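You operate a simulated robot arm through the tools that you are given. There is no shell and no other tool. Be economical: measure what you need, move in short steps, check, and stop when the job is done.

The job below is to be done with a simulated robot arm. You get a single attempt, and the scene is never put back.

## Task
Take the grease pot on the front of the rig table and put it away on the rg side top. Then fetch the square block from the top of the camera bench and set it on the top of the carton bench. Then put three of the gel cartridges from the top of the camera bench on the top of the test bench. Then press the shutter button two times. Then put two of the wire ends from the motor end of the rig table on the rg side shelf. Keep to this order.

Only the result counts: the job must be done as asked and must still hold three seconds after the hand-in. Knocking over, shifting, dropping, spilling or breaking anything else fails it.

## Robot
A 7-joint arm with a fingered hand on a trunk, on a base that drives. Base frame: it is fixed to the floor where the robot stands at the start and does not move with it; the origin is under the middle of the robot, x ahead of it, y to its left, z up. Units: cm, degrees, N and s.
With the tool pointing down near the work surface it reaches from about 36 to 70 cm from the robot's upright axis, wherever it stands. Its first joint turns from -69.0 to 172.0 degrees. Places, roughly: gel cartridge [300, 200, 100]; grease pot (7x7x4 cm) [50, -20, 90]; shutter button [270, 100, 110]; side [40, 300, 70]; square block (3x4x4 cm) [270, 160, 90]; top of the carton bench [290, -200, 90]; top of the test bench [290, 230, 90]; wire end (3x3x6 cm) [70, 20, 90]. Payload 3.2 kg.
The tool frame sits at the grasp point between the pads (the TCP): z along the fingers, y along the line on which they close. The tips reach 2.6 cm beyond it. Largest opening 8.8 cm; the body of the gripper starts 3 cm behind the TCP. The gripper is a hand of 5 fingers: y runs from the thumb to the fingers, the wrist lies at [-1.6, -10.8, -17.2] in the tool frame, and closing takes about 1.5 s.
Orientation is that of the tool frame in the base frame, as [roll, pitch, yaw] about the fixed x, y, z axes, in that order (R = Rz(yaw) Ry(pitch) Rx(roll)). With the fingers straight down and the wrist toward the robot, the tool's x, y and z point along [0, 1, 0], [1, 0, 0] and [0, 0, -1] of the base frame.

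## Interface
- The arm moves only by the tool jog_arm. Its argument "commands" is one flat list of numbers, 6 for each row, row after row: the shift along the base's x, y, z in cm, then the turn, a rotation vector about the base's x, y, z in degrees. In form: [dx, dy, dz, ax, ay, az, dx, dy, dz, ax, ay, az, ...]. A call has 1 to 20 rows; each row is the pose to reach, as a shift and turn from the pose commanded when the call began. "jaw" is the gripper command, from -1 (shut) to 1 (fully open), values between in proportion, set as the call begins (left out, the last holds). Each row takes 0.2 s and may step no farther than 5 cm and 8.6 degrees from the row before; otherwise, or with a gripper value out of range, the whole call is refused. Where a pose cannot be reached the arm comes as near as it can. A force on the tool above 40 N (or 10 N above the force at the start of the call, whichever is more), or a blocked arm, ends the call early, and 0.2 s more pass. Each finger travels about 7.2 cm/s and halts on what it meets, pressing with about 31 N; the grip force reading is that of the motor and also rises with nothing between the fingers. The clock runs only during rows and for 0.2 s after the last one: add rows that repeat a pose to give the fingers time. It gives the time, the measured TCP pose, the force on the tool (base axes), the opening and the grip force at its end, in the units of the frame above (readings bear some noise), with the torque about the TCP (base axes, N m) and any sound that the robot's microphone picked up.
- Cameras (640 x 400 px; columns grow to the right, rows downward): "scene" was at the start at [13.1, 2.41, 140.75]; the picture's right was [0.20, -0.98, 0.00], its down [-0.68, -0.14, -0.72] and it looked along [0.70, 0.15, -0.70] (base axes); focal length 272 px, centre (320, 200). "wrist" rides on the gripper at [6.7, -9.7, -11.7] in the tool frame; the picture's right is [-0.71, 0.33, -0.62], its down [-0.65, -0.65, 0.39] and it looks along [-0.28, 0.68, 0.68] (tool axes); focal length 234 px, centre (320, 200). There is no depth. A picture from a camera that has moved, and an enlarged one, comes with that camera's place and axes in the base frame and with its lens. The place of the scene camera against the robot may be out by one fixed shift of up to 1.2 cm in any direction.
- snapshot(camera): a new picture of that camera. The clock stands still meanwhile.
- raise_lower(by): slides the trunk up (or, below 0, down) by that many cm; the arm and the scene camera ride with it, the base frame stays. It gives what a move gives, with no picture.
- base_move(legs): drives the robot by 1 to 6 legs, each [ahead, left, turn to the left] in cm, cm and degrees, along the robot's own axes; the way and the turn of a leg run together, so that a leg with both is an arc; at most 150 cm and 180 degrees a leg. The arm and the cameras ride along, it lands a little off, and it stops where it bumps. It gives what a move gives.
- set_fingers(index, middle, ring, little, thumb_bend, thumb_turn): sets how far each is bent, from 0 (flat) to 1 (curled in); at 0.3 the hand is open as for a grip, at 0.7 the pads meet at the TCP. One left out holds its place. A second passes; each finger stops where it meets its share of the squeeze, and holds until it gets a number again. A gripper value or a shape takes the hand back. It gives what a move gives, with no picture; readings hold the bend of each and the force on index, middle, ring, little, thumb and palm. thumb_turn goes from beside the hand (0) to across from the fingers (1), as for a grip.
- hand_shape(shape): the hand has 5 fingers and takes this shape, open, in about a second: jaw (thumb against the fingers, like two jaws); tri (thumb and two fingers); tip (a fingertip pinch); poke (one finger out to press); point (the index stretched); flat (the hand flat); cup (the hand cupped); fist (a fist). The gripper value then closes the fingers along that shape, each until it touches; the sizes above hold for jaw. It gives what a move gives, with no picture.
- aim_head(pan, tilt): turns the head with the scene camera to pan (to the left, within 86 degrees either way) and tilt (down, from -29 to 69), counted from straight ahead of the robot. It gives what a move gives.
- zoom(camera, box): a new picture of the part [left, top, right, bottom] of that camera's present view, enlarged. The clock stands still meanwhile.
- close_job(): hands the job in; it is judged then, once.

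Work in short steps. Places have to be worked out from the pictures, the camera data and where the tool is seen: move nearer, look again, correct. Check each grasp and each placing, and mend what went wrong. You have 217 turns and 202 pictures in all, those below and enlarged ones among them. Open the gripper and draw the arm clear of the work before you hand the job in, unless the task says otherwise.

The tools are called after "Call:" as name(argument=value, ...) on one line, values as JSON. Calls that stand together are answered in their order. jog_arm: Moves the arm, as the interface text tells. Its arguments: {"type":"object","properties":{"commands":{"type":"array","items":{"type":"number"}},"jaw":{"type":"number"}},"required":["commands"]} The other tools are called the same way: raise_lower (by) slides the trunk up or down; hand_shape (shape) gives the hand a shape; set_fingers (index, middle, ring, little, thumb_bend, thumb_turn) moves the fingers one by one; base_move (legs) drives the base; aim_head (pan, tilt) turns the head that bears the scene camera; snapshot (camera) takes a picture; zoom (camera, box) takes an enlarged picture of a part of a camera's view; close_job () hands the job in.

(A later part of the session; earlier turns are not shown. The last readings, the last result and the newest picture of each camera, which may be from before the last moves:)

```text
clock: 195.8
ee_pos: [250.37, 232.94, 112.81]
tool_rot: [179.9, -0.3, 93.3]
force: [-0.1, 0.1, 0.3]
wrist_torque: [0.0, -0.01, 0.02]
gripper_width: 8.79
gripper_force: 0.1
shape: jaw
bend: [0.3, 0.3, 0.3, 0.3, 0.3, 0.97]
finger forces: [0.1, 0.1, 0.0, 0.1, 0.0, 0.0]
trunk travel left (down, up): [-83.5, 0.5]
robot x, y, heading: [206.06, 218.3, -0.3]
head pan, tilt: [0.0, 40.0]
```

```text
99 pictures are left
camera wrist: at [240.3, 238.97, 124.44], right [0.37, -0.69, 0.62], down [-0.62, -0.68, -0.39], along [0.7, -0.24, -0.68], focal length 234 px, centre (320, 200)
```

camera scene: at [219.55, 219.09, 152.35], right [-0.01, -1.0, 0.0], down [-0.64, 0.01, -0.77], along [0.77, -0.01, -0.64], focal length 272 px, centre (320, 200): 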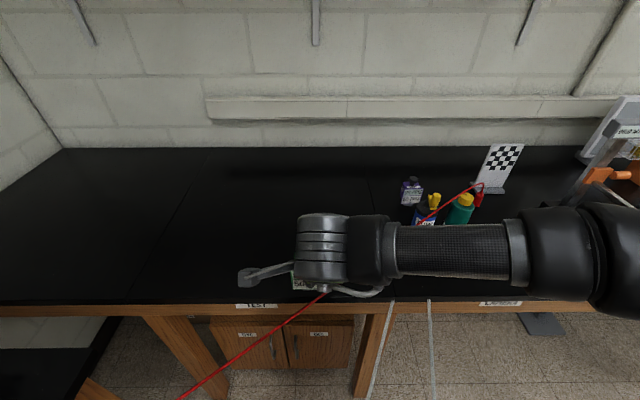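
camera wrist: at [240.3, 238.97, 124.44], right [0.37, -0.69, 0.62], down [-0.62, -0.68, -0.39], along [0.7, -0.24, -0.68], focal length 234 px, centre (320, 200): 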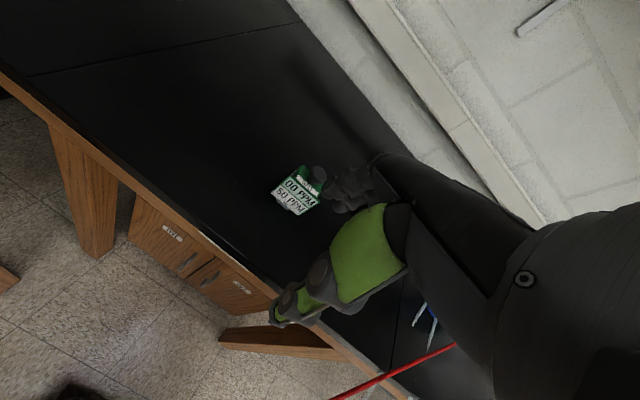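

First cartridge stands on the test bench. Next the orange one, near (275, 128): drive right.

Call:
jog_arm(commands=[-2, -4, 0, 0, 0, 0, -4, -8, 0, 0, 0, 0, -5, -12, 0, 0, 0, -3])

Call:
base_move(legs=[[0, -84, 0]])

Call:
snapshot(camera="wrist")

Call:
snapshot(camera="scene")

```text
clock: 196.6
ee_pos: [245.69, 220.81, 112.53]
tool_rot: [179.9, -0.4, 90.1]
force: [0.1, 0.0, 0.0]
wrist_torque: [0.01, 0.0, -0.01]
gripper_width: 8.82
gripper_force: 0.1
shape: jaw
bend: [0.3, 0.3, 0.3, 0.3, 0.3, 0.97]
finger forces: [0.0, 0.0, 0.0, 0.1, 0.0, 0.0]
trunk travel left (down, up): [-83.5, 0.5]
robot x, y, heading: [206.01, 218.8, -0.7]
head pan, tilt: [0.0, 40.0]
```

```text
clock: 201.1
ee_pos: [244.96, 136.84, 112.69]
tool_rot: [180.0, -0.4, 90.3]
force: [0.5, -0.1, 1.0]
wrist_torque: [-0.01, -0.02, -0.03]
gripper_width: 8.78
gripper_force: 0.1
shape: jaw
bend: [0.3, 0.3, 0.3, 0.3, 0.3, 0.97]
finger forces: [0.1, 0.0, 0.1, 0.1, 0.0, 0.1]
trunk travel left (down, up): [-83.5, 0.5]
robot x, y, heading: [205.39, 134.78, -0.6]
head pan, tilt: [0.0, 40.0]
```

```text
98 pictures are left
camera wrist: at [235.13, 143.35, 124.35], right [0.34, -0.71, 0.62], down [-0.65, -0.65, -0.39], along [0.68, -0.27, -0.68], focal length 234 px, centre (320, 200)
```

wrist: 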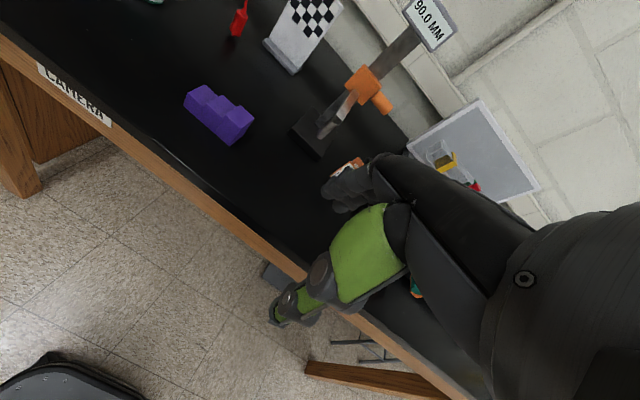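

```text
97 pictures are left
camera scene: at [218.75, 135.01, 152.35], right [-0.01, -1.0, 0.0], down [-0.64, 0.01, -0.77], along [0.77, -0.01, -0.64], focal length 272 px, centre (320, 200)
```

scene: 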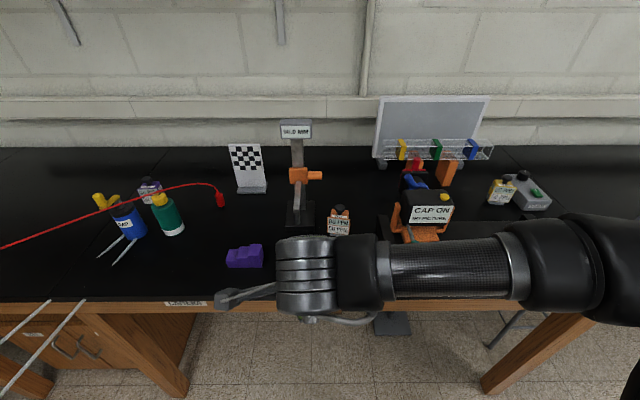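

Call:
base_move(legs=[[8, -6, 0.6]])

Call:
jog_arm(commands=[4, -0.5, 0, 0, 0, 0, 8, -1, 0, 0, 0, 0, 12, -1.5, 0, 0, 0, 0, 16, -2, 0, 0, 0, 0, 20, -2.5, 0, 0, 0, 0])

Call:
snapshot(camera="wrist")

Call:
snapshot(camera="scene")

```text
clock: 202.2
ee_pos: [252.81, 131.15, 112.74]
tool_rot: [179.8, -0.1, 90.9]
force: [0.3, -0.1, 0.2]
wrist_torque: [0.01, 0.01, -0.01]
gripper_width: 8.82
gripper_force: 0.2
shape: jaw
bend: [0.3, 0.3, 0.3, 0.3, 0.3, 0.97]
finger forces: [0.1, 0.0, 0.1, 0.0, 0.1, 0.0]
trunk travel left (down, up): [-83.5, 0.5]
robot x, y, heading: [213.04, 128.09, 0.0]
head pan, tilt: [0.0, 40.0]
```

```text
clock: 203.4
ee_pos: [273.19, 128.55, 112.74]
tool_rot: [180.0, -0.2, 90.9]
force: [0.9, 0.1, -1.5]
wrist_torque: [0.03, 0.05, 0.03]
gripper_width: 8.79
gripper_force: 0.1
shape: jaw
bend: [0.3, 0.3, 0.3, 0.3, 0.3, 0.97]
finger forces: [0.0, 0.0, 0.0, 0.0, 0.0, 0.0]
trunk travel left (down, up): [-83.5, 0.5]
robot x, y, heading: [212.98, 127.97, 0.1]
head pan, tilt: [0.0, 40.0]
```

```text
96 pictures are left
camera wrist: at [263.33, 134.94, 124.5], right [0.34, -0.7, 0.62], down [-0.64, -0.66, -0.39], along [0.68, -0.27, -0.68], focal length 234 px, centre (320, 200)
```

wrist: 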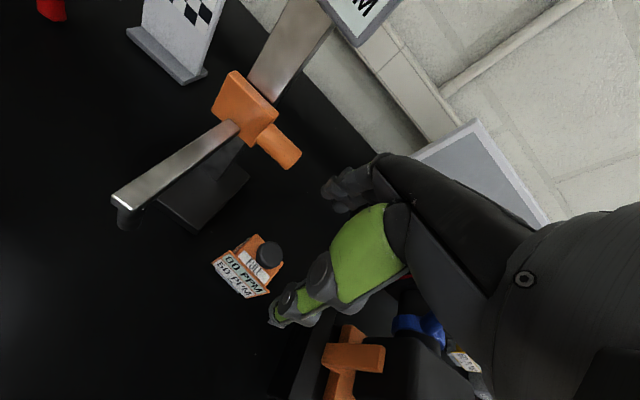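

```text
95 pictures are left
camera scene: at [226.95, 128.95, 152.33], right [0.0, -1.0, 0.0], down [-0.64, 0.0, -0.77], along [0.77, 0.0, -0.64], focal length 272 px, centre (320, 200)
```

scene: 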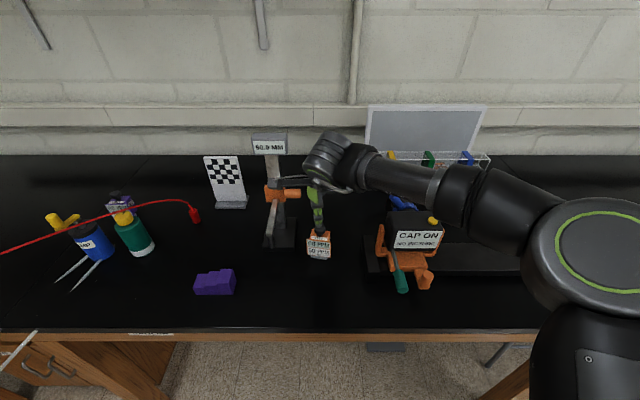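

Call:
zoom(camera="wrist", box=[180, 200, 320, 320])

```text
3.33 times, centred on (250, 260) of wrist
camera zoom: at [263.33, 134.94, 124.5], right [0.34, -0.7, 0.62], down [-0.64, -0.66, -0.39], along [0.68, -0.27, -0.68], focal length 781 px, centre (553, 0)
```

zoom: 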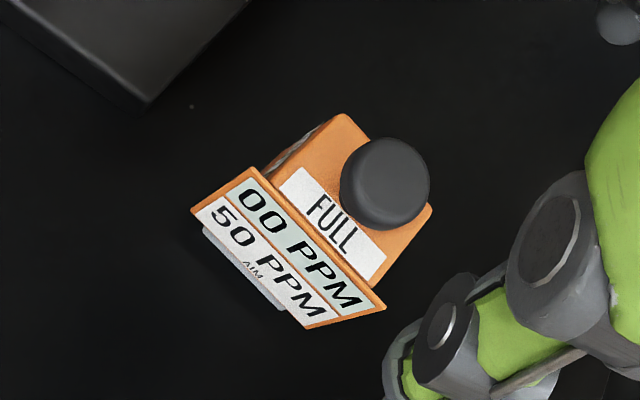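

Call:
jog_arm(commands=[0.8, -0.3, 0, 0, 0, -4.5, 1.6, -0.5, 0, 0, 0, -9, 1.6, -0.5, -4, 0, 0, -9, 1.6, -0.5, -8, 0, 0, -9])

Call:
snapshot(camera="wrist")

Call:
zoom(camera="scene", box=[220, 130, 460, 300])

```text
clock: 204.4
ee_pos: [274.55, 128.02, 104.64]
tool_rot: [-180.0, -0.3, 81.9]
force: [0.7, -0.1, -0.3]
wrist_torque: [0.06, 0.02, 0.02]
gripper_width: 8.8
gripper_force: 0.1
shape: jaw
bend: [0.3, 0.3, 0.3, 0.3, 0.3, 0.97]
finger forces: [0.0, 0.0, 0.0, 0.0, 0.0, 0.0]
trunk travel left (down, up): [-83.5, 0.5]
robot x, y, heading: [213.76, 127.91, 0.1]
head pan, tilt: [0.0, 40.0]
```

```text
93 pictures are left
camera wrist: at [265.79, 135.88, 116.29], right [0.23, -0.75, 0.62], down [-0.74, -0.55, -0.39], along [0.63, -0.37, -0.68], focal length 234 px, centre (320, 200)
```

wrist: 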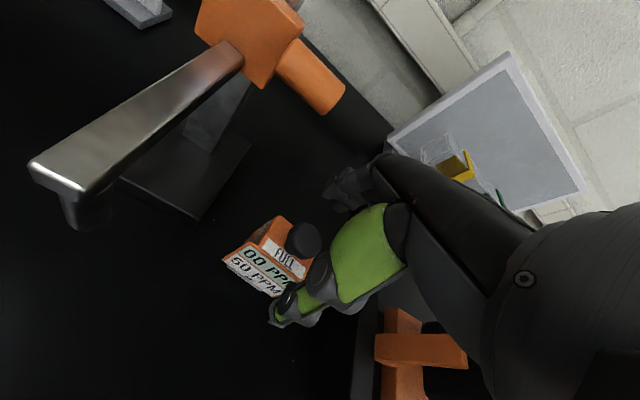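

```text
2.35 times, centred on (340, 215) of scene
camera zoom: at [226.86, 128.97, 152.34], right [0.0, -1.0, 0.0], down [-0.64, 0.0, -0.77], along [0.77, 0.0, -0.64], focal length 641 px, centre (273, 165)
```

zoom: 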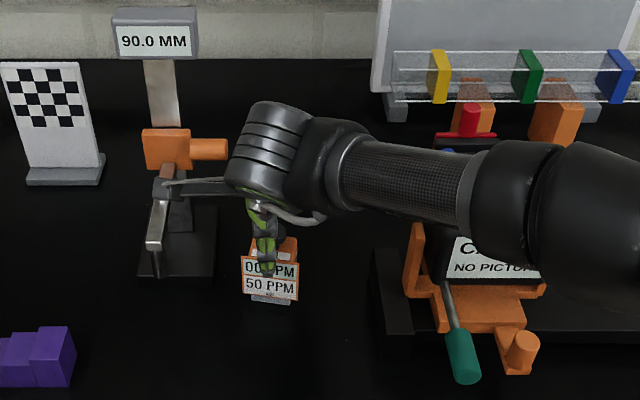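

The wrist camera would come near the stand's lever; turn back 5° for clearance, then descend.

Call:
jog_arm(commands=[0.1, -0.3, 0, 0, 0, 5, 0.1, -0.3, -2, 0, 0, 5, 0.1, -0.3, -4, 0, 0, 5])

Call:
snapshot(camera="wrist")

Call:
zoom(camera="scene", box=[220, 130, 460, 300])

```text
clock: 205.2
ee_pos: [274.58, 127.73, 100.68]
tool_rot: [180.0, -0.3, 86.9]
force: [0.3, -0.4, 0.2]
wrist_torque: [0.02, -0.03, 0.01]
gripper_width: 8.77
gripper_force: 0.0
shape: jaw
bend: [0.3, 0.3, 0.3, 0.3, 0.3, 0.97]
finger forces: [0.1, 0.0, 0.1, 0.0, 0.0, 0.0]
trunk travel left (down, up): [-83.5, 0.5]
robot x, y, heading: [213.49, 128.09, 0.2]
head pan, tilt: [0.0, 40.0]
```

```text
91 pictures are left
camera wrist: at [265.19, 134.82, 112.3], right [0.29, -0.73, 0.62], down [-0.69, -0.61, -0.39], along [0.66, -0.31, -0.68], focal length 234 px, centre (320, 200)
```

wrist: 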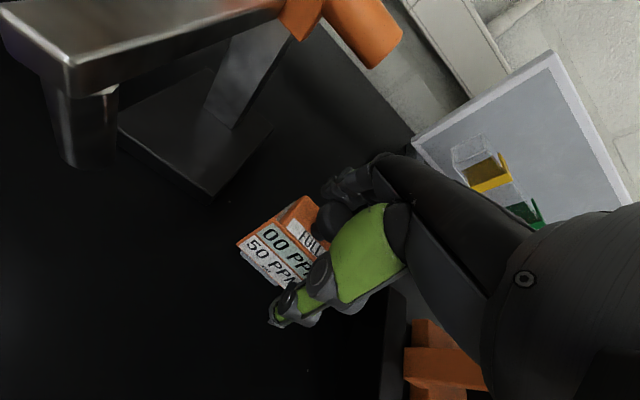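

```text
2.35 times, centred on (340, 215) of scene
camera zoom: at [226.77, 128.95, 152.35], right [0.0, -1.0, 0.0], down [-0.64, 0.0, -0.77], along [0.77, 0.0, -0.64], focal length 641 px, centre (273, 165)
```

zoom: 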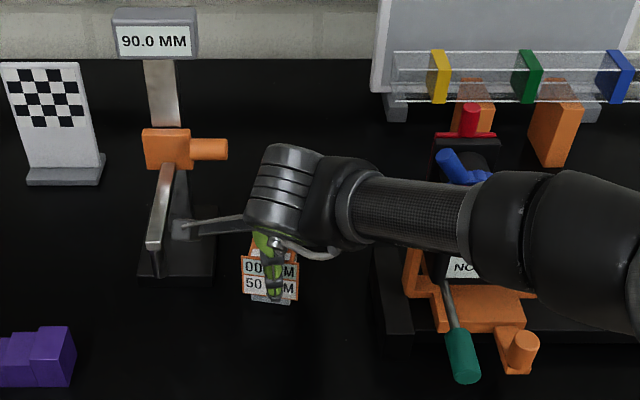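

Call:
jog_arm(commands=[0, -0.2, -1.2, 0, 0, 0, 0, -0.2, -2.3, 0, 0, 0, 0, -0.2, -2.3, 0, 0, 0])

Call:
jog_arm(commands=[0, 0, 0, 0, 0, 0, 0, 0, 0, 0, 0, 0, 0, 0, 0, 0, 0, 0, 0, 0, 0, 0, 0, 0, 0, 0, 0, 0, 0, 0, 0, 0, 0, 0, 0, 0, 0, 0, 0, 0, 0, 0], jaw=-0.4)

Call:
jog_arm(commands=[0, 0, 1, 0, 0, 0, 0, 0, 3, 0, 0, 0, 0, 0, 6, 0, 0, 0, 0, 0, 10, 0, 0, 0])

Call:
snapshot(camera="wrist")

Call:
snapshot(camera="scene")

```text
clock: 206.0
ee_pos: [274.61, 127.66, 98.35]
tool_rot: [179.9, -0.4, 87.0]
force: [0.6, -1.3, -0.4]
wrist_torque: [0.01, 0.02, 0.0]
gripper_width: 8.79
gripper_force: 0.1
shape: jaw
bend: [0.3, 0.3, 0.3, 0.3, 0.3, 0.97]
finger forces: [0.0, 0.0, 0.0, 0.0, 0.0, 0.0]
trunk travel left (down, up): [-83.5, 0.5]
robot x, y, heading: [213.44, 128.08, 0.0]
head pan, tilt: [0.0, 40.0]
```

```text
clock: 207.6
ee_pos: [274.58, 127.6, 98.23]
tool_rot: [-180.0, -0.2, 86.9]
force: [0.0, -0.5, 0.3]
wrist_torque: [0.02, 0.02, -0.01]
gripper_width: 3.36
gripper_force: 31.5
shape: jaw
bend: [0.53, 0.49, 0.73, 0.59, 0.4, 1.0]
finger forces: [16.5, 9.8, 0.2, 0.0, 26.7, 0.1]
trunk travel left (down, up): [-83.5, 0.5]
robot x, y, heading: [213.15, 128.33, -0.1]
head pan, tilt: [0.0, 40.0]
```

```text
clock: 208.6
ee_pos: [274.63, 127.25, 108.39]
tool_rot: [179.9, -0.4, 86.9]
force: [0.2, 0.9, -1.0]
wrist_torque: [-0.02, -0.01, 0.01]
gripper_width: 3.38
gripper_force: 31.5
shape: jaw
bend: [0.53, 0.49, 0.73, 0.59, 0.4, 1.0]
finger forces: [16.4, 9.9, 0.3, 0.0, 26.6, 0.1]
trunk travel left (down, up): [-83.5, 0.5]
robot x, y, heading: [213.24, 128.23, 0.1]
head pan, tilt: [0.0, 40.0]
```

```text
89 pictures are left
camera wrist: at [265.23, 134.33, 120.12], right [0.29, -0.73, 0.62], down [-0.69, -0.61, -0.39], along [0.66, -0.31, -0.68], focal length 234 px, centre (320, 200)
```

wrist: 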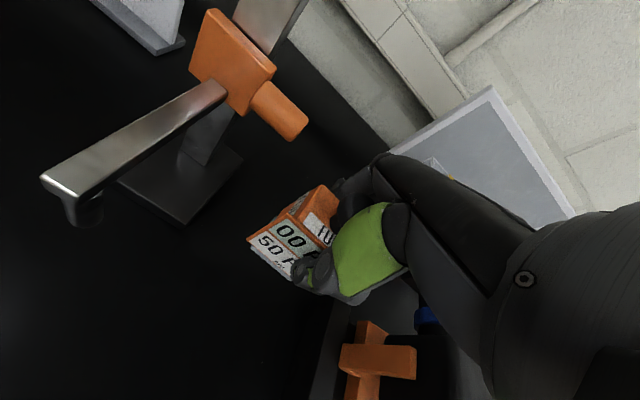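

```text
88 pictures are left
camera scene: at [226.66, 128.94, 152.35], right [0.0, -1.0, 0.0], down [-0.64, 0.0, -0.77], along [0.77, 0.0, -0.64], focal length 272 px, centre (320, 200)
```

scene: 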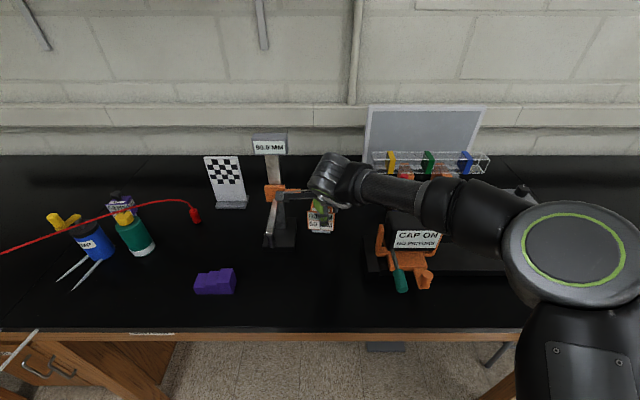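

Held. Retract and carry to the test bench.

Call:
jog_arm(commands=[-1, 0, 4, 0, 0, 0, -5, 0, 6, 0, 0, 0, -10, 1, 6, 0, 0, 2, -15, 2, 6, 0, 0, 3, -20, 3, 6, 0, 0, 3, -23, 3, 6, 0, 0, 3])

Call:
base_move(legs=[[-7, 0, 0], [0, 84, 0]])

Call:
snapshot(camera="wrist")

```text
refused: row 3 steps farther than a row can; nothing moved
```

```text
clock: 210.8
ee_pos: [268.06, 136.57, 108.06]
tool_rot: [-179.9, 1.4, 84.8]
force: [-0.7, -15.2, -1.8]
wrist_torque: [-0.26, 0.03, -0.12]
gripper_width: 3.26
gripper_force: 30.8
shape: jaw
bend: [0.54, 0.48, 0.73, 0.59, 0.4, 1.0]
finger forces: [17.9, 10.1, 5.2, 0.0, 28.3, 0.0]
trunk travel left (down, up): [-83.5, 0.5]
robot x, y, heading: [206.13, 138.97, -0.0]
head pan, tilt: [0.0, 40.0]
stopped in leg 2: the force on the tool passed its limit (the readings are from after the stop); the commanded pose is now the measured one
```

```text
87 pictures are left
camera wrist: at [258.84, 144.15, 119.64], right [0.27, -0.72, 0.64], down [-0.71, -0.6, -0.37], along [0.65, -0.36, -0.67], focal length 234 px, centre (320, 200)
```

wrist: 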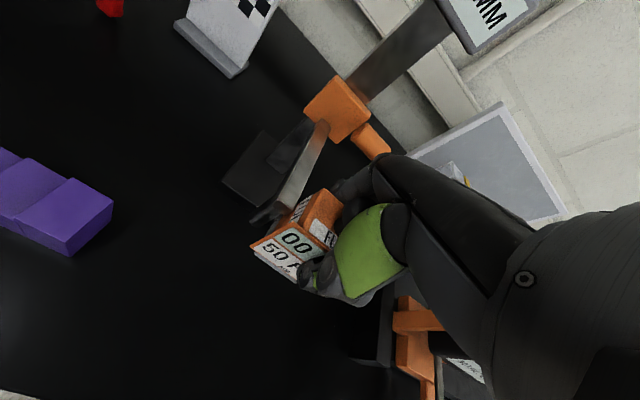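

The refused retract let the base push the cartridge against the stand's lever. Back off at once and inspect.

Call:
base_move(legs=[[0, -6, 0]])

Call:
snapshot(camera="scene")

Call:
snapshot(camera="wrist")

```text
clock: 211.8
ee_pos: [267.91, 131.32, 108.17]
tool_rot: [-179.9, 1.2, 85.4]
force: [-0.4, 0.5, 0.3]
wrist_torque: [-0.04, -0.01, 0.01]
gripper_width: 3.24
gripper_force: 31.1
shape: jaw
bend: [0.53, 0.48, 0.73, 0.59, 0.4, 1.0]
finger forces: [18.7, 8.8, 1.6, 0.1, 27.8, 0.0]
trunk travel left (down, up): [-83.5, 0.5]
robot x, y, heading: [206.43, 133.33, -0.1]
head pan, tilt: [0.0, 40.0]
```

```text
86 pictures are left
camera scene: at [219.67, 134.46, 152.35], right [0.0, -1.0, 0.0], down [-0.64, 0.0, -0.77], along [0.77, 0.0, -0.64], focal length 272 px, centre (320, 200)
```

scene: 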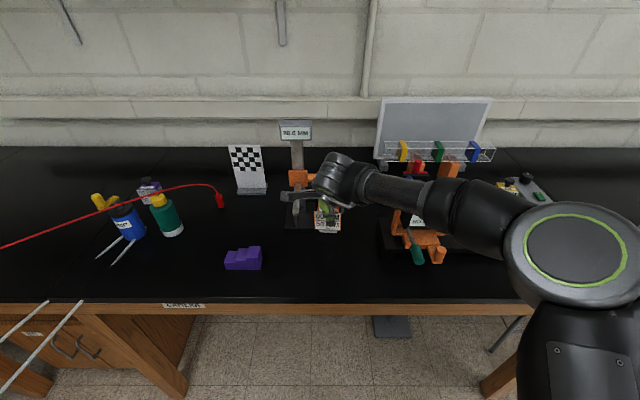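

```text
85 pictures are left
camera wrist: at [258.74, 138.95, 119.7], right [0.28, -0.72, 0.64], down [-0.7, -0.6, -0.37], along [0.65, -0.35, -0.67], focal length 234 px, centre (320, 200)
```

wrist: 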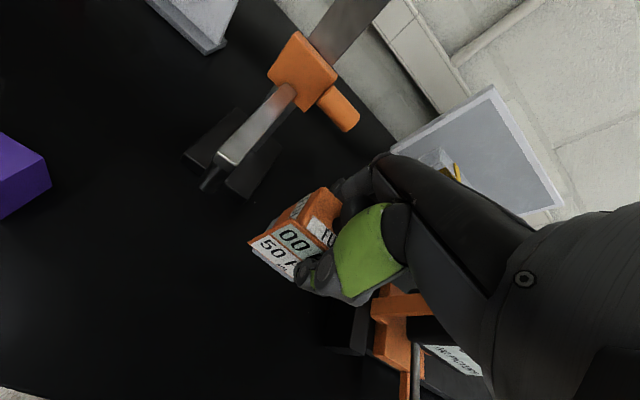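

The stand seems in place. Retract in smaller steps (height up, then back).

Call:
jog_arm(commands=[-2, -1, 3, 0, 0, 0, -6, -1, 5, 0, 0, 0, -10, -1, 6, 0, 0, 1, -14, -1, 6, 0, 0, 2, -18, -1, 6, 0, 0, 3])

Call:
snapshot(camera="scene")

Call:
zoom(camera="scene", box=[200, 110, 360, 250])

```text
clock: 213.0
ee_pos: [249.67, 130.12, 114.36]
tool_rot: [-180.0, 1.0, 88.4]
force: [-0.6, -0.8, -1.3]
wrist_torque: [-0.01, -0.01, 0.02]
gripper_width: 3.28
gripper_force: 30.9
shape: jaw
bend: [0.53, 0.48, 0.73, 0.59, 0.4, 1.0]
finger forces: [18.3, 8.9, 1.6, 0.0, 27.5, 0.1]
trunk travel left (down, up): [-83.5, 0.5]
robot x, y, heading: [206.02, 133.55, 0.1]
head pan, tilt: [0.0, 40.0]
```

```text
84 pictures are left
camera scene: at [219.47, 134.18, 152.37], right [0.0, -1.0, 0.0], down [-0.64, 0.0, -0.77], along [0.77, 0.0, -0.64], focal length 272 px, centre (320, 200)
```

scene: 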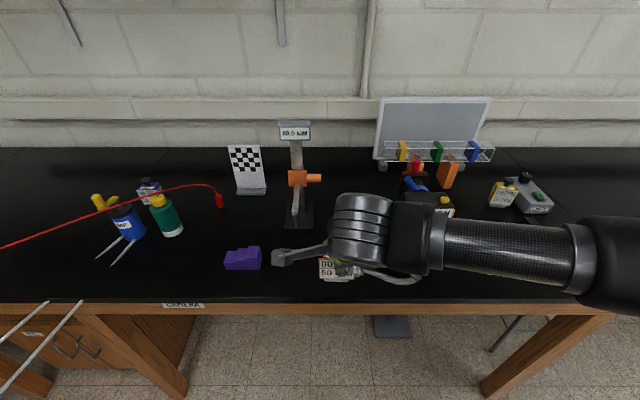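

```text
2.86 times, centred on (280, 180) of scene
camera zoom: at [219.47, 134.18, 152.37], right [0.0, -1.0, 0.0], down [-0.64, 0.0, -0.77], along [0.77, 0.0, -0.64], focal length 778 px, centre (434, 257)
```

zoom: 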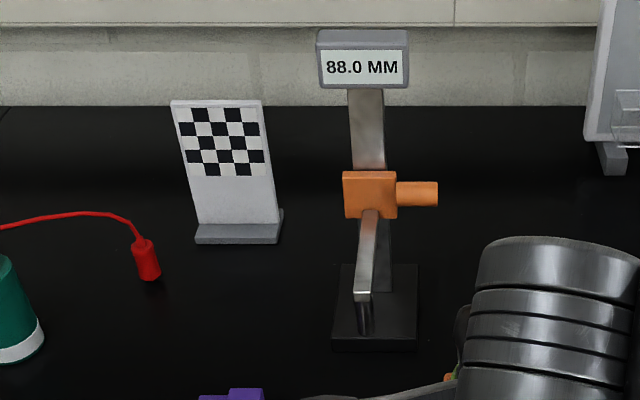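

The cartridge is safe, but the height gauge now reads 88.0 instead of 90.0 mm; I'll restore it after placing this cartridge. Path at this retraction is clear of the lever and bottles; drive left.

Call:
base_move(legs=[[-3, 0, 0], [0, 85, 0]])

Call:
snapshot(camera="wrist")

Call:
snapshot(camera="scene")

```text
clock: 217.9
ee_pos: [247.08, 214.45, 114.38]
tool_rot: [-179.9, 1.1, 88.1]
force: [0.1, -0.7, -1.3]
wrist_torque: [0.02, 0.0, 0.01]
gripper_width: 3.26
gripper_force: 30.7
shape: jaw
bend: [0.53, 0.48, 0.73, 0.59, 0.4, 1.0]
finger forces: [18.3, 8.9, 1.5, 0.0, 27.5, 0.0]
trunk travel left (down, up): [-83.5, 0.5]
robot x, y, heading: [203.17, 217.94, -0.2]
head pan, tilt: [0.0, 40.0]
```

```text
82 pictures are left
camera wrist: at [237.46, 221.54, 125.86], right [0.31, -0.71, 0.64], down [-0.68, -0.63, -0.38], along [0.67, -0.31, -0.67], focal length 234 px, centre (320, 200)
```

wrist: 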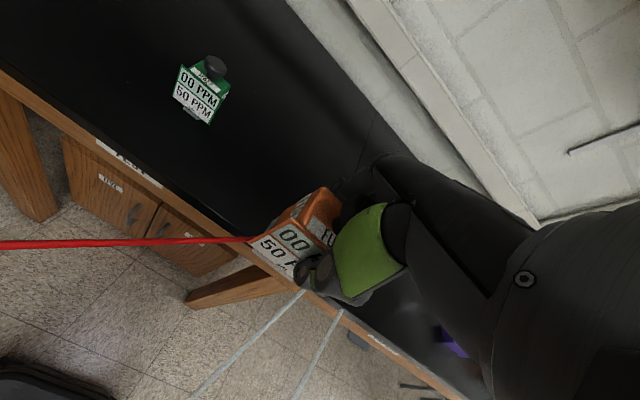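

```text
81 pictures are left
camera scene: at [216.78, 218.66, 152.35], right [0.0, -1.0, 0.0], down [-0.64, 0.0, -0.77], along [0.77, 0.0, -0.64], focal length 272 px, centre (320, 200)
```

scene: 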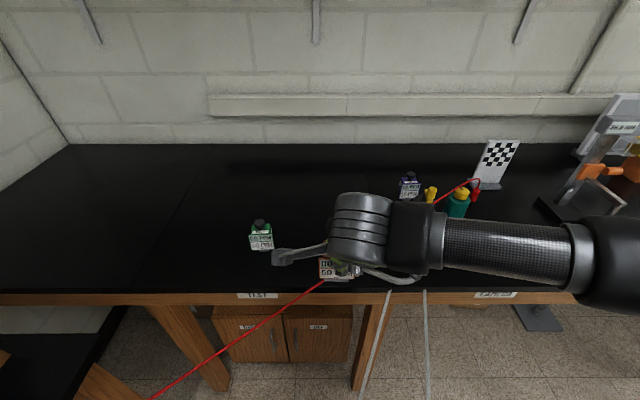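

Call:
jog_arm(commands=[4, 1, 0, 0, 0, 0, 8, 2, 0, 0, 0, 0, 12, 3, 0, 0, 0, 0, 16, 4, 0, 0, 0, 0, 19, 4.5, 0, 0, 0, 0, 19, 4.5, -4, 0, 0, 0, 19, 4.5, -8, 0, 0, 0, 19, 4.5, -12, 0, 0, 0, 19, 4.5, -14.5, 0, 0, 0])

Call:
jog_arm(commands=[0, 0, -0.4, 0, 0, 0, 0, 0, -0.8, 0, 0, 0, 0, 0, -1.2, 0, 0, 0, 0, 0, -1.5, 0, 0, 0])

Call:
snapshot(camera="wrist")

```text
clock: 219.9
ee_pos: [266.0, 219.29, 99.65]
tool_rot: [-179.9, 1.1, 88.1]
force: [-0.1, -0.1, -1.5]
wrist_torque: [0.02, 0.01, 0.03]
gripper_width: 3.24
gripper_force: 30.9
shape: jaw
bend: [0.54, 0.49, 0.73, 0.59, 0.4, 1.0]
finger forces: [17.6, 8.8, 1.4, 0.0, 26.6, 0.0]
trunk travel left (down, up): [-83.5, 0.5]
robot x, y, heading: [202.95, 218.16, -0.2]
head pan, tilt: [0.0, 40.0]
```

```text
clock: 220.9
ee_pos: [266.04, 218.91, 98.36]
tool_rot: [179.9, 1.1, 88.3]
force: [-0.3, 0.0, 0.1]
wrist_torque: [0.05, 0.04, 0.0]
gripper_width: 3.27
gripper_force: 31.3
shape: jaw
bend: [0.54, 0.48, 0.73, 0.59, 0.4, 1.0]
finger forces: [17.8, 8.9, 1.3, 0.0, 26.7, 0.0]
trunk travel left (down, up): [-83.5, 0.5]
robot x, y, heading: [203.1, 218.16, -0.5]
head pan, tilt: [0.0, 40.0]
```

```text
80 pictures are left
camera wrist: at [256.49, 226.08, 109.87], right [0.31, -0.71, 0.64], down [-0.67, -0.63, -0.38], along [0.67, -0.31, -0.67], focal length 234 px, centre (320, 200)
```

wrist: 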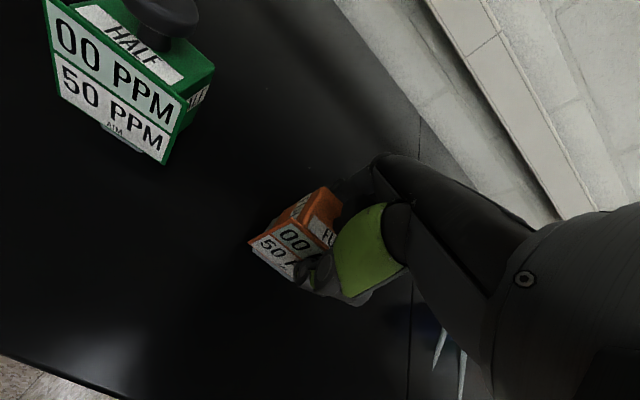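

Call:
jog_arm(commands=[0, 0, -0.2, 0, 0, 0, 0, 0, -0.4, 0, 0, 0, 0, 0, -0.6, 0, 0, 0])

```text
clock: 221.7
ee_pos: [265.99, 219.0, 98.11]
tool_rot: [179.5, 0.9, 88.1]
force: [5.8, -1.9, 21.6]
wrist_torque: [0.0, 0.02, -0.03]
gripper_width: 3.38
gripper_force: 31.1
shape: jaw
bend: [0.53, 0.48, 0.73, 0.59, 0.4, 1.0]
finger forces: [22.5, 11.4, 1.5, 0.0, 28.9, 0.1]
trunk travel left (down, up): [-83.5, 0.5]
robot x, y, heading: [203.03, 217.85, -0.1]
head pan, tilt: [0.0, 40.0]
```

Firm contact; release and lift.

Call:
jog_arm(commands=[0, 0, 0.3, 0, 0, 0, 0, 0, 0.3, 0, 0, 0, 0, 0, 0.3, 0, 0, 0, 0, 0, 0.3, 0, 0, 0, 0, 0, 0.3, 0, 0, 0, 0, 0, 2, 0, 0, 0, 0, 0, 5, 0, 0, 0, 0, 0, 9, 0, 0, 0, 0, 0, 13, 0, 0, 0, -4, 0, 15, 0, 0, 0, -8, 0, 15, 0, 0, 0, -12, 0, 15, 0, 0, 0, -16, 0, 15, 0, 0, 0, -19, -1, 15, 0, 0, 0], jaw=1)

Call:
snapshot(camera="wrist")

```text
clock: 224.7
ee_pos: [247.01, 218.09, 112.71]
tool_rot: [-180.0, 1.0, 88.1]
force: [-0.3, -0.5, -0.5]
wrist_torque: [0.03, 0.01, -0.01]
gripper_width: 8.77
gripper_force: 0.0
shape: jaw
bend: [0.3, 0.3, 0.3, 0.3, 0.3, 0.97]
finger forces: [0.0, 0.0, 0.0, 0.1, 0.0, 0.0]
trunk travel left (down, up): [-83.5, 0.5]
robot x, y, heading: [202.86, 217.58, -0.4]
head pan, tilt: [0.0, 40.0]
```

```text
79 pictures are left
camera wrist: at [237.39, 225.25, 124.26], right [0.31, -0.71, 0.64], down [-0.68, -0.63, -0.38], along [0.67, -0.31, -0.67], focal length 234 px, centre (320, 200)
```

wrist: 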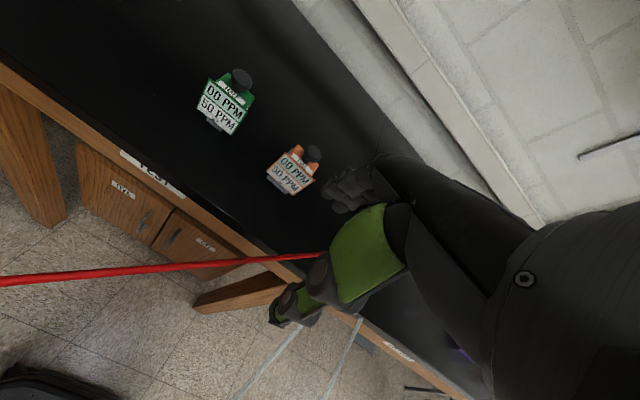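

Two are placed. Now go back and restore the gauge slider to 90.0 by gently lifting its orange handle.

Call:
base_move(legs=[[0, -84, 0], [9, 0, 0]])

Call:
raise_lower(by=0.5)

Call:
snapshot(camera="wrist")

Call:
zoom(camera="scene", box=[200, 100, 420, 260])

```text
clock: 229.9
ee_pos: [256.0, 134.77, 112.69]
tool_rot: [-180.0, 1.1, 88.6]
force: [1.4, -0.4, -0.3]
wrist_torque: [-0.01, 0.0, 0.0]
gripper_width: 8.79
gripper_force: 0.0
shape: jaw
bend: [0.3, 0.3, 0.3, 0.3, 0.3, 0.97]
finger forces: [0.0, 0.0, 0.0, 0.2, 0.1, 0.0]
trunk travel left (down, up): [-83.5, 0.5]
robot x, y, heading: [212.22, 134.07, -0.1]
head pan, tilt: [0.0, 40.0]
```

```text
clock: 230.4
ee_pos: [256.09, 134.77, 113.12]
tool_rot: [-180.0, 1.1, 88.7]
force: [-0.3, 0.0, -0.2]
wrist_torque: [-0.01, 0.0, 0.01]
gripper_width: 8.81
gripper_force: 0.1
shape: jaw
bend: [0.3, 0.3, 0.3, 0.3, 0.3, 0.97]
finger forces: [0.0, 0.0, 0.0, 0.1, 0.0, 0.0]
trunk travel left (down, up): [-84.0, 0.0]
robot x, y, heading: [212.12, 134.21, 0.1]
head pan, tilt: [0.0, 40.0]
```

```text
78 pictures are left
camera wrist: at [246.47, 141.81, 124.73], right [0.31, -0.7, 0.64], down [-0.67, -0.64, -0.38], along [0.67, -0.31, -0.67], focal length 234 px, centre (320, 200)
```

wrist: 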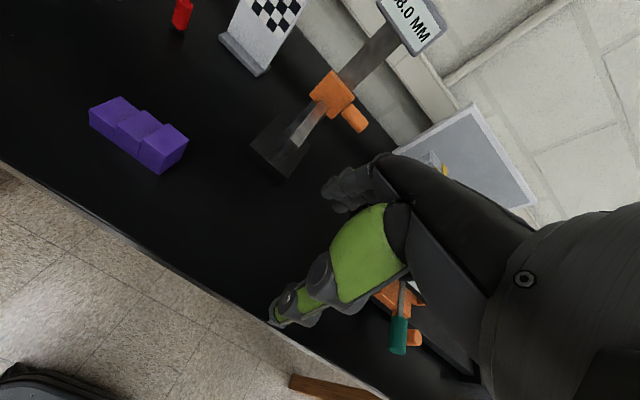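

```text
2.50 times, centred on (310, 180) of scene
camera zoom: at [225.74, 134.99, 152.86], right [0.0, -1.0, 0.0], down [-0.64, 0.0, -0.77], along [0.77, 0.0, -0.64], focal length 681 px, centre (345, 250)
```

zoom: 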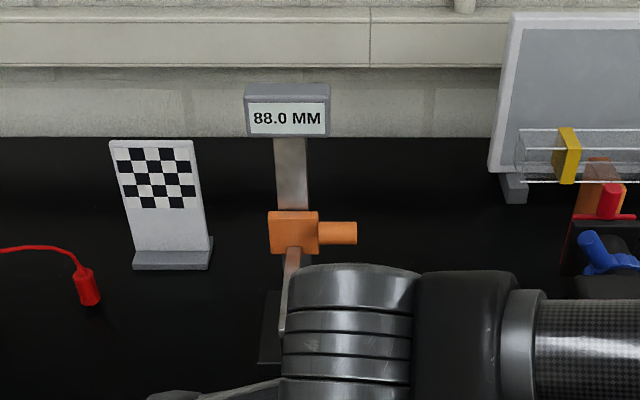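

Handle located at about (281.4, 134.8, 108.3). Approach from above with the hand turned to yaw 75, staying right of the display.

Call:
jog_arm(commands=[1, -1.5, 1, 0, 0, -4, 4, -3, 1.5, 0, 0, -8, 8, -4, 1.5, 0, 0, -12, 12, -4.2, 1.5, 0, 0, -14, 16, -4.2, 1.5, 0, 0, -14, 20, -4.2, 1.5, 0, 0, -14, 23, -4, 1.5, 0, 0, -14, 25, -3.5, 1.5, 0, 0, -14])

Call:
snapshot(camera="wrist")

Call:
zoom(camera="scene", box=[200, 100, 420, 260])

```text
clock: 232.2
ee_pos: [281.25, 131.34, 114.51]
tool_rot: [-179.7, 1.2, 74.6]
force: [0.8, -0.5, 0.3]
wrist_torque: [0.01, 0.01, 0.03]
gripper_width: 8.79
gripper_force: 0.0
shape: jaw
bend: [0.3, 0.3, 0.3, 0.3, 0.3, 0.97]
finger forces: [0.0, 0.1, 0.1, 0.0, 0.0, 0.1]
trunk travel left (down, up): [-84.0, 0.0]
robot x, y, heading: [212.12, 134.38, 0.3]
head pan, tilt: [0.0, 40.0]
```

```text
76 pictures are left
camera wrist: at [273.65, 140.5, 126.0], right [0.14, -0.76, 0.64], down [-0.81, -0.46, -0.37], along [0.58, -0.46, -0.67], focal length 234 px, centre (320, 200)
```

wrist: 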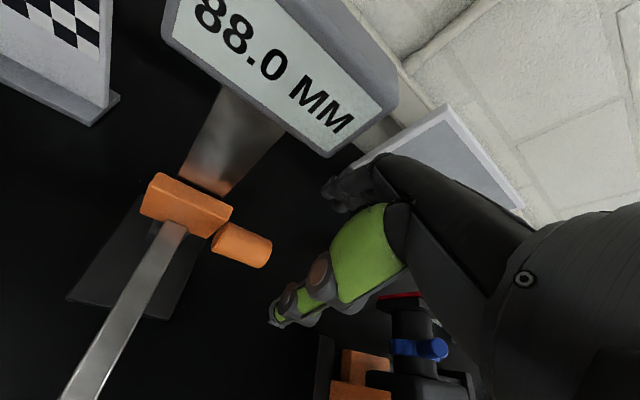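

```text
2.50 times, centred on (310, 180) of scene
camera zoom: at [225.87, 135.12, 152.84], right [0.0, -1.0, 0.0], down [-0.64, 0.0, -0.77], along [0.77, 0.0, -0.64], focal length 681 px, centre (345, 250)
```

zoom: 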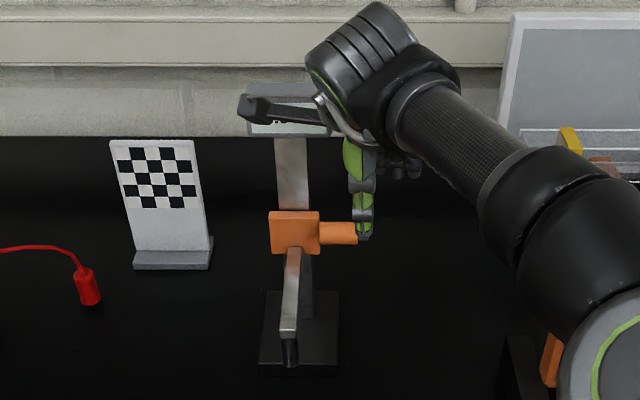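

Call:
jog_arm(commands=[-0.6, 0, -2, 0, 0, 0, -0.6, 0.3, -4, 0, 0, 0, -0.6, 0.6, -5.9, 0, 0, 0, -0.6, 1.3, -5.9, 0, 0, 0])

Call:
snapshot(camera="wrist")

Call:
zoom(camera="scene", box=[200, 100, 420, 260])

```text
clock: 233.2
ee_pos: [280.65, 132.73, 108.58]
tool_rot: [-180.0, 1.1, 74.6]
force: [-0.3, 0.8, 0.8]
wrist_torque: [-0.03, -0.01, -0.02]
gripper_width: 8.77
gripper_force: 0.1
shape: jaw
bend: [0.3, 0.3, 0.3, 0.3, 0.3, 0.97]
finger forces: [0.1, 0.1, 0.0, 0.1, 0.0, 0.0]
trunk travel left (down, up): [-84.0, 0.0]
robot x, y, heading: [212.11, 134.19, 0.0]
head pan, tilt: [0.0, 40.0]
```

```text
74 pictures are left
camera wrist: at [272.98, 141.78, 120.17], right [0.14, -0.76, 0.64], down [-0.81, -0.46, -0.38], along [0.58, -0.46, -0.67], focal length 234 px, centre (320, 200)
```

wrist: 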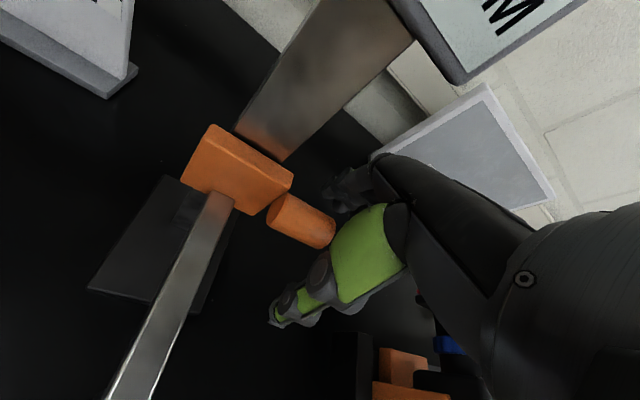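

```text
2.50 times, centred on (310, 180) of scene
camera zoom: at [225.74, 135.05, 152.85], right [0.0, -1.0, 0.0], down [-0.64, 0.0, -0.77], along [0.77, 0.0, -0.64], focal length 681 px, centre (345, 250)
```

zoom: 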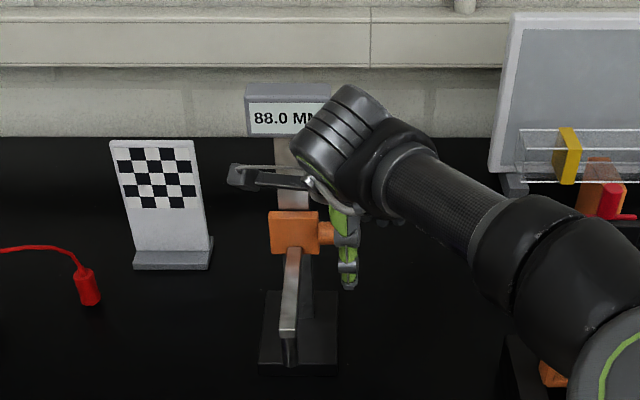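

Call:
jog_arm(commands=[0, 0.8, 0, 0, 0, 0, 0, 0.8, 0, 0, 0, 0])

Call:
jog_arm(commands=[0, 0, 0, 0, 0, 0, 0, 0, 0, 0, 0, 0, 0, 0, 0, 0, 0, 0, 0, 0, 0, 0, 0, 0, 0, 0, 0, 0, 0, 0, 0, 0, 0, 0, 0, 0, 0, 0, 0, 0, 0, 0], jaw=-0.45)

Call:
zoom(camera="scene", box=[200, 100, 420, 260])

```text
clock: 233.8
ee_pos: [280.44, 133.32, 108.64]
tool_rot: [-179.9, 1.1, 74.5]
force: [0.5, 0.1, -0.4]
wrist_torque: [-0.01, -0.01, 0.0]
gripper_width: 8.79
gripper_force: 0.1
shape: jaw
bend: [0.3, 0.3, 0.3, 0.3, 0.3, 0.97]
finger forces: [0.1, 0.0, 0.0, 0.0, 0.0, 0.1]
trunk travel left (down, up): [-84.0, 0.0]
robot x, y, heading: [211.87, 133.78, -0.1]
head pan, tilt: [0.0, 40.0]
```

```text
clock: 235.4
ee_pos: [280.64, 133.51, 108.65]
tool_rot: [-179.8, 1.1, 74.5]
force: [0.7, 0.3, 0.2]
wrist_torque: [0.01, 0.0, 0.03]
gripper_width: 2.48
gripper_force: 0.1
shape: jaw
bend: [0.59, 0.53, 0.73, 0.58, 0.44, 1.0]
finger forces: [0.1, 0.1, 0.0, 0.0, 0.0, 0.0]
trunk travel left (down, up): [-84.0, 0.0]
robot x, y, heading: [212.25, 134.08, 0.1]
head pan, tilt: [0.0, 40.0]
```

```text
2.50 times, centred on (310, 180) of scene
camera zoom: at [225.75, 134.98, 152.85], right [0.0, -1.0, 0.0], down [-0.64, 0.0, -0.77], along [0.77, 0.0, -0.64], focal length 681 px, centre (345, 250)
```

zoom: 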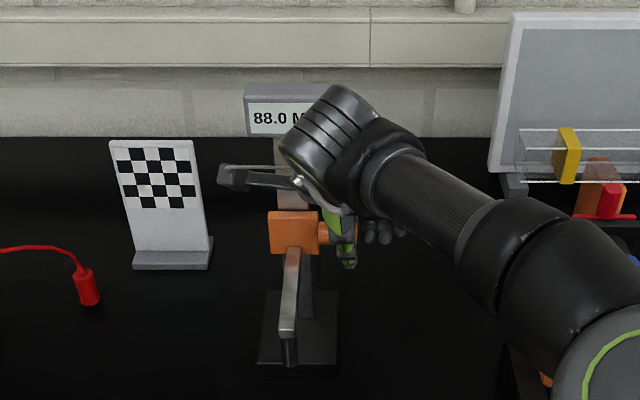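

No contact yet at 2.5 cm; tighten a little.

Call:
jog_arm(commands=[0, 0, 0, 0, 0, 0, 0, 0, 0, 0, 0, 0, 0, 0, 0, 0, 0, 0, 0, 0, 0, 0, 0, 0], jaw=-0.65)

Call:
jog_arm(commands=[0, 0, 0.1, 0, 0, 0, 0, 0, 0.2, 0, 0, 0, 0, 0, 0.2, 0, 0, 0])

Call:
snapshot(camera="wrist")

Call:
zoom(camera="scene", box=[270, 110, 350, 210])

```text
clock: 236.4
ee_pos: [280.48, 133.47, 108.68]
tool_rot: [-179.9, 1.0, 74.6]
force: [-0.5, -0.3, -0.3]
wrist_torque: [0.01, 0.04, -0.03]
gripper_width: 1.59
gripper_force: 0.1
shape: jaw
bend: [0.63, 0.58, 0.72, 0.62, 0.5, 1.0]
finger forces: [0.1, 0.0, 0.1, 0.1, 0.2, 0.1]
trunk travel left (down, up): [-84.0, 0.0]
robot x, y, heading: [212.31, 134.04, 0.1]
head pan, tilt: [0.0, 40.0]
```

```text
clock: 237.2
ee_pos: [280.51, 133.43, 108.95]
tool_rot: [-180.0, 1.1, 74.6]
force: [0.2, -0.3, -0.3]
wrist_torque: [0.01, 0.0, -0.01]
gripper_width: 1.55
gripper_force: 0.0
shape: jaw
bend: [0.63, 0.58, 0.72, 0.62, 0.5, 1.0]
finger forces: [0.3, 0.1, 0.0, 0.0, 0.3, 0.0]
trunk travel left (down, up): [-84.0, 0.0]
robot x, y, heading: [212.36, 134.14, 0.1]
head pan, tilt: [0.0, 40.0]
```

```text
71 pictures are left
camera wrist: at [272.93, 142.54, 120.51], right [0.14, -0.76, 0.64], down [-0.81, -0.46, -0.38], along [0.58, -0.46, -0.67], focal length 234 px, centre (320, 200)
```

wrist: 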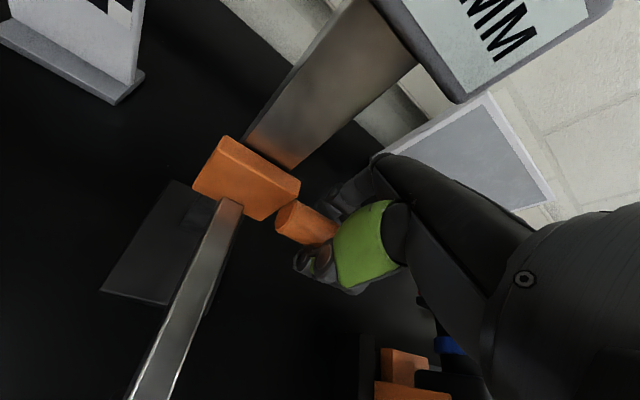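

```text
4.00 times, centred on (310, 160) of scene
camera zoom: at [225.77, 134.99, 152.85], right [0.0, -1.0, 0.0], down [-0.64, 0.0, -0.77], along [0.77, 0.0, -0.64], focal length 1089 px, centre (360, 360)
```

zoom: 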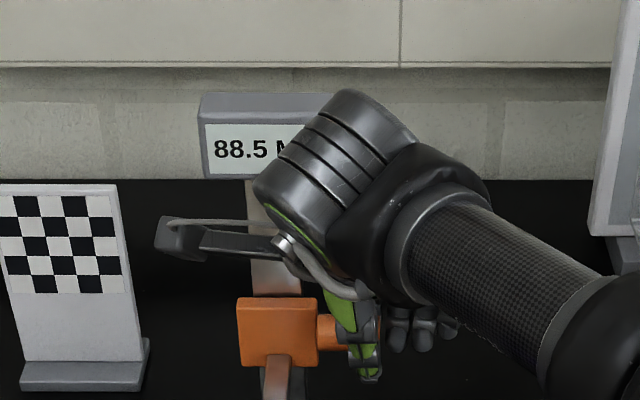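

It reads 88.5 now. Continue lifting by 0.15.

Call:
jog_arm(commands=[0, 0, 0.08, 0, 0, 0, 0, 0, 0.15, 0, 0, 0])

Call:
zoom(camera="scene", box=[270, 110, 350, 210])

```text
clock: 237.8
ee_pos: [280.59, 133.23, 109.02]
tool_rot: [180.0, 1.1, 74.6]
force: [0.2, -1.0, 0.9]
wrist_torque: [-0.01, 0.01, -0.01]
gripper_width: 1.55
gripper_force: 0.0
shape: jaw
bend: [0.63, 0.58, 0.72, 0.62, 0.5, 1.0]
finger forces: [0.4, 0.1, 0.0, 0.1, 0.2, 0.0]
trunk travel left (down, up): [-84.0, 0.0]
robot x, y, heading: [212.03, 134.51, 0.2]
head pan, tilt: [0.0, 40.0]
```

```text
4.00 times, centred on (310, 160) of scene
camera zoom: at [225.76, 135.0, 152.85], right [0.0, -1.0, 0.0], down [-0.64, 0.0, -0.77], along [0.77, 0.0, -0.64], focal length 1089 px, centre (360, 360)
```

zoom: 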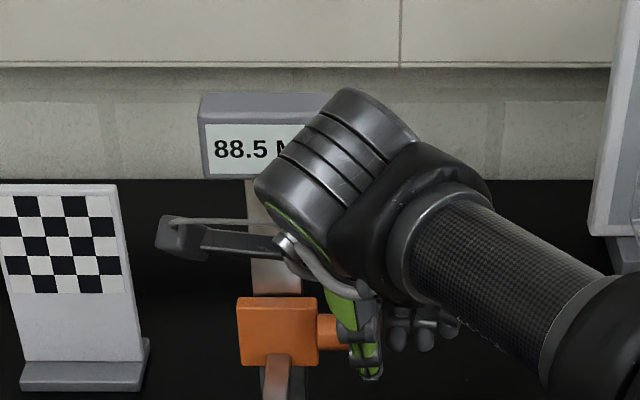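

Call:
jog_arm(commands=[0, 0, 0, 0, 0, 0, 0, 0, 0, 0, 0, 0, 0, 0, 0.08, 0, 0, 0, 0, 0, 0.15, 0, 0, 0], jaw=-0.75)

Call:
zoom(camera="scene", box=[270, 110, 350, 210])

```text
clock: 238.8
ee_pos: [280.34, 133.36, 109.2]
tool_rot: [-180.0, 1.1, 74.6]
force: [-2.7, 0.5, -1.3]
wrist_torque: [0.02, -0.04, 0.0]
gripper_width: 0.91
gripper_force: 31.1
shape: jaw
bend: [0.64, 0.7, 0.55, 0.7, 0.87, 1.0]
finger forces: [18.3, 0.1, 0.0, 0.1, 26.9, 0.1]
trunk travel left (down, up): [-84.0, 0.0]
robot x, y, heading: [212.13, 134.08, 0.4]
head pan, tilt: [0.0, 40.0]
```

```text
4.00 times, centred on (310, 160) of scene
camera zoom: at [225.66, 135.01, 152.86], right [0.0, -1.0, 0.0], down [-0.64, 0.0, -0.77], along [0.77, 0.0, -0.64], focal length 1089 px, centre (360, 360)
```

zoom: 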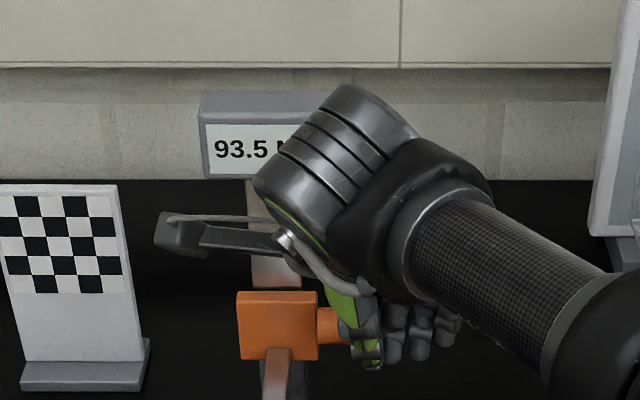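

Now gripped firmly but at 93.5; lower by 0.35.

Call:
jog_arm(commands=[0, 0, -0.15, 0, 0, 0, 0, 0, -0.3, 0, 0, 0, 0, 0, -0.35, 0, 0, 0])

Call:
zoom(camera="scene", box=[270, 110, 350, 210])

```text
clock: 239.6
ee_pos: [280.45, 133.35, 109.01]
tool_rot: [180.0, 1.1, 74.5]
force: [-3.2, 1.6, 1.6]
wrist_torque: [0.0, -0.05, -0.06]
gripper_width: 0.95
gripper_force: 30.8
shape: jaw
bend: [0.64, 0.7, 0.55, 0.7, 0.87, 1.0]
finger forces: [18.3, 0.0, 0.0, 0.0, 27.0, 0.1]
trunk travel left (down, up): [-84.0, 0.0]
robot x, y, heading: [212.1, 134.08, 0.1]
head pan, tilt: [0.0, 40.0]
```

```text
4.00 times, centred on (310, 160) of scene
camera zoom: at [225.6, 135.01, 152.87], right [0.0, -1.0, 0.0], down [-0.64, 0.0, -0.77], along [0.77, 0.0, -0.64], focal length 1089 px, centre (360, 360)
```

zoom: 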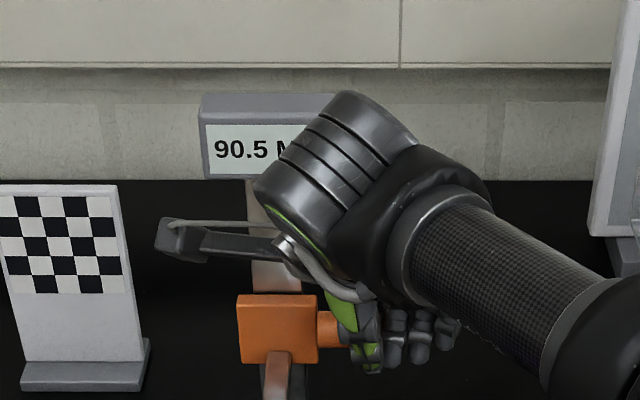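

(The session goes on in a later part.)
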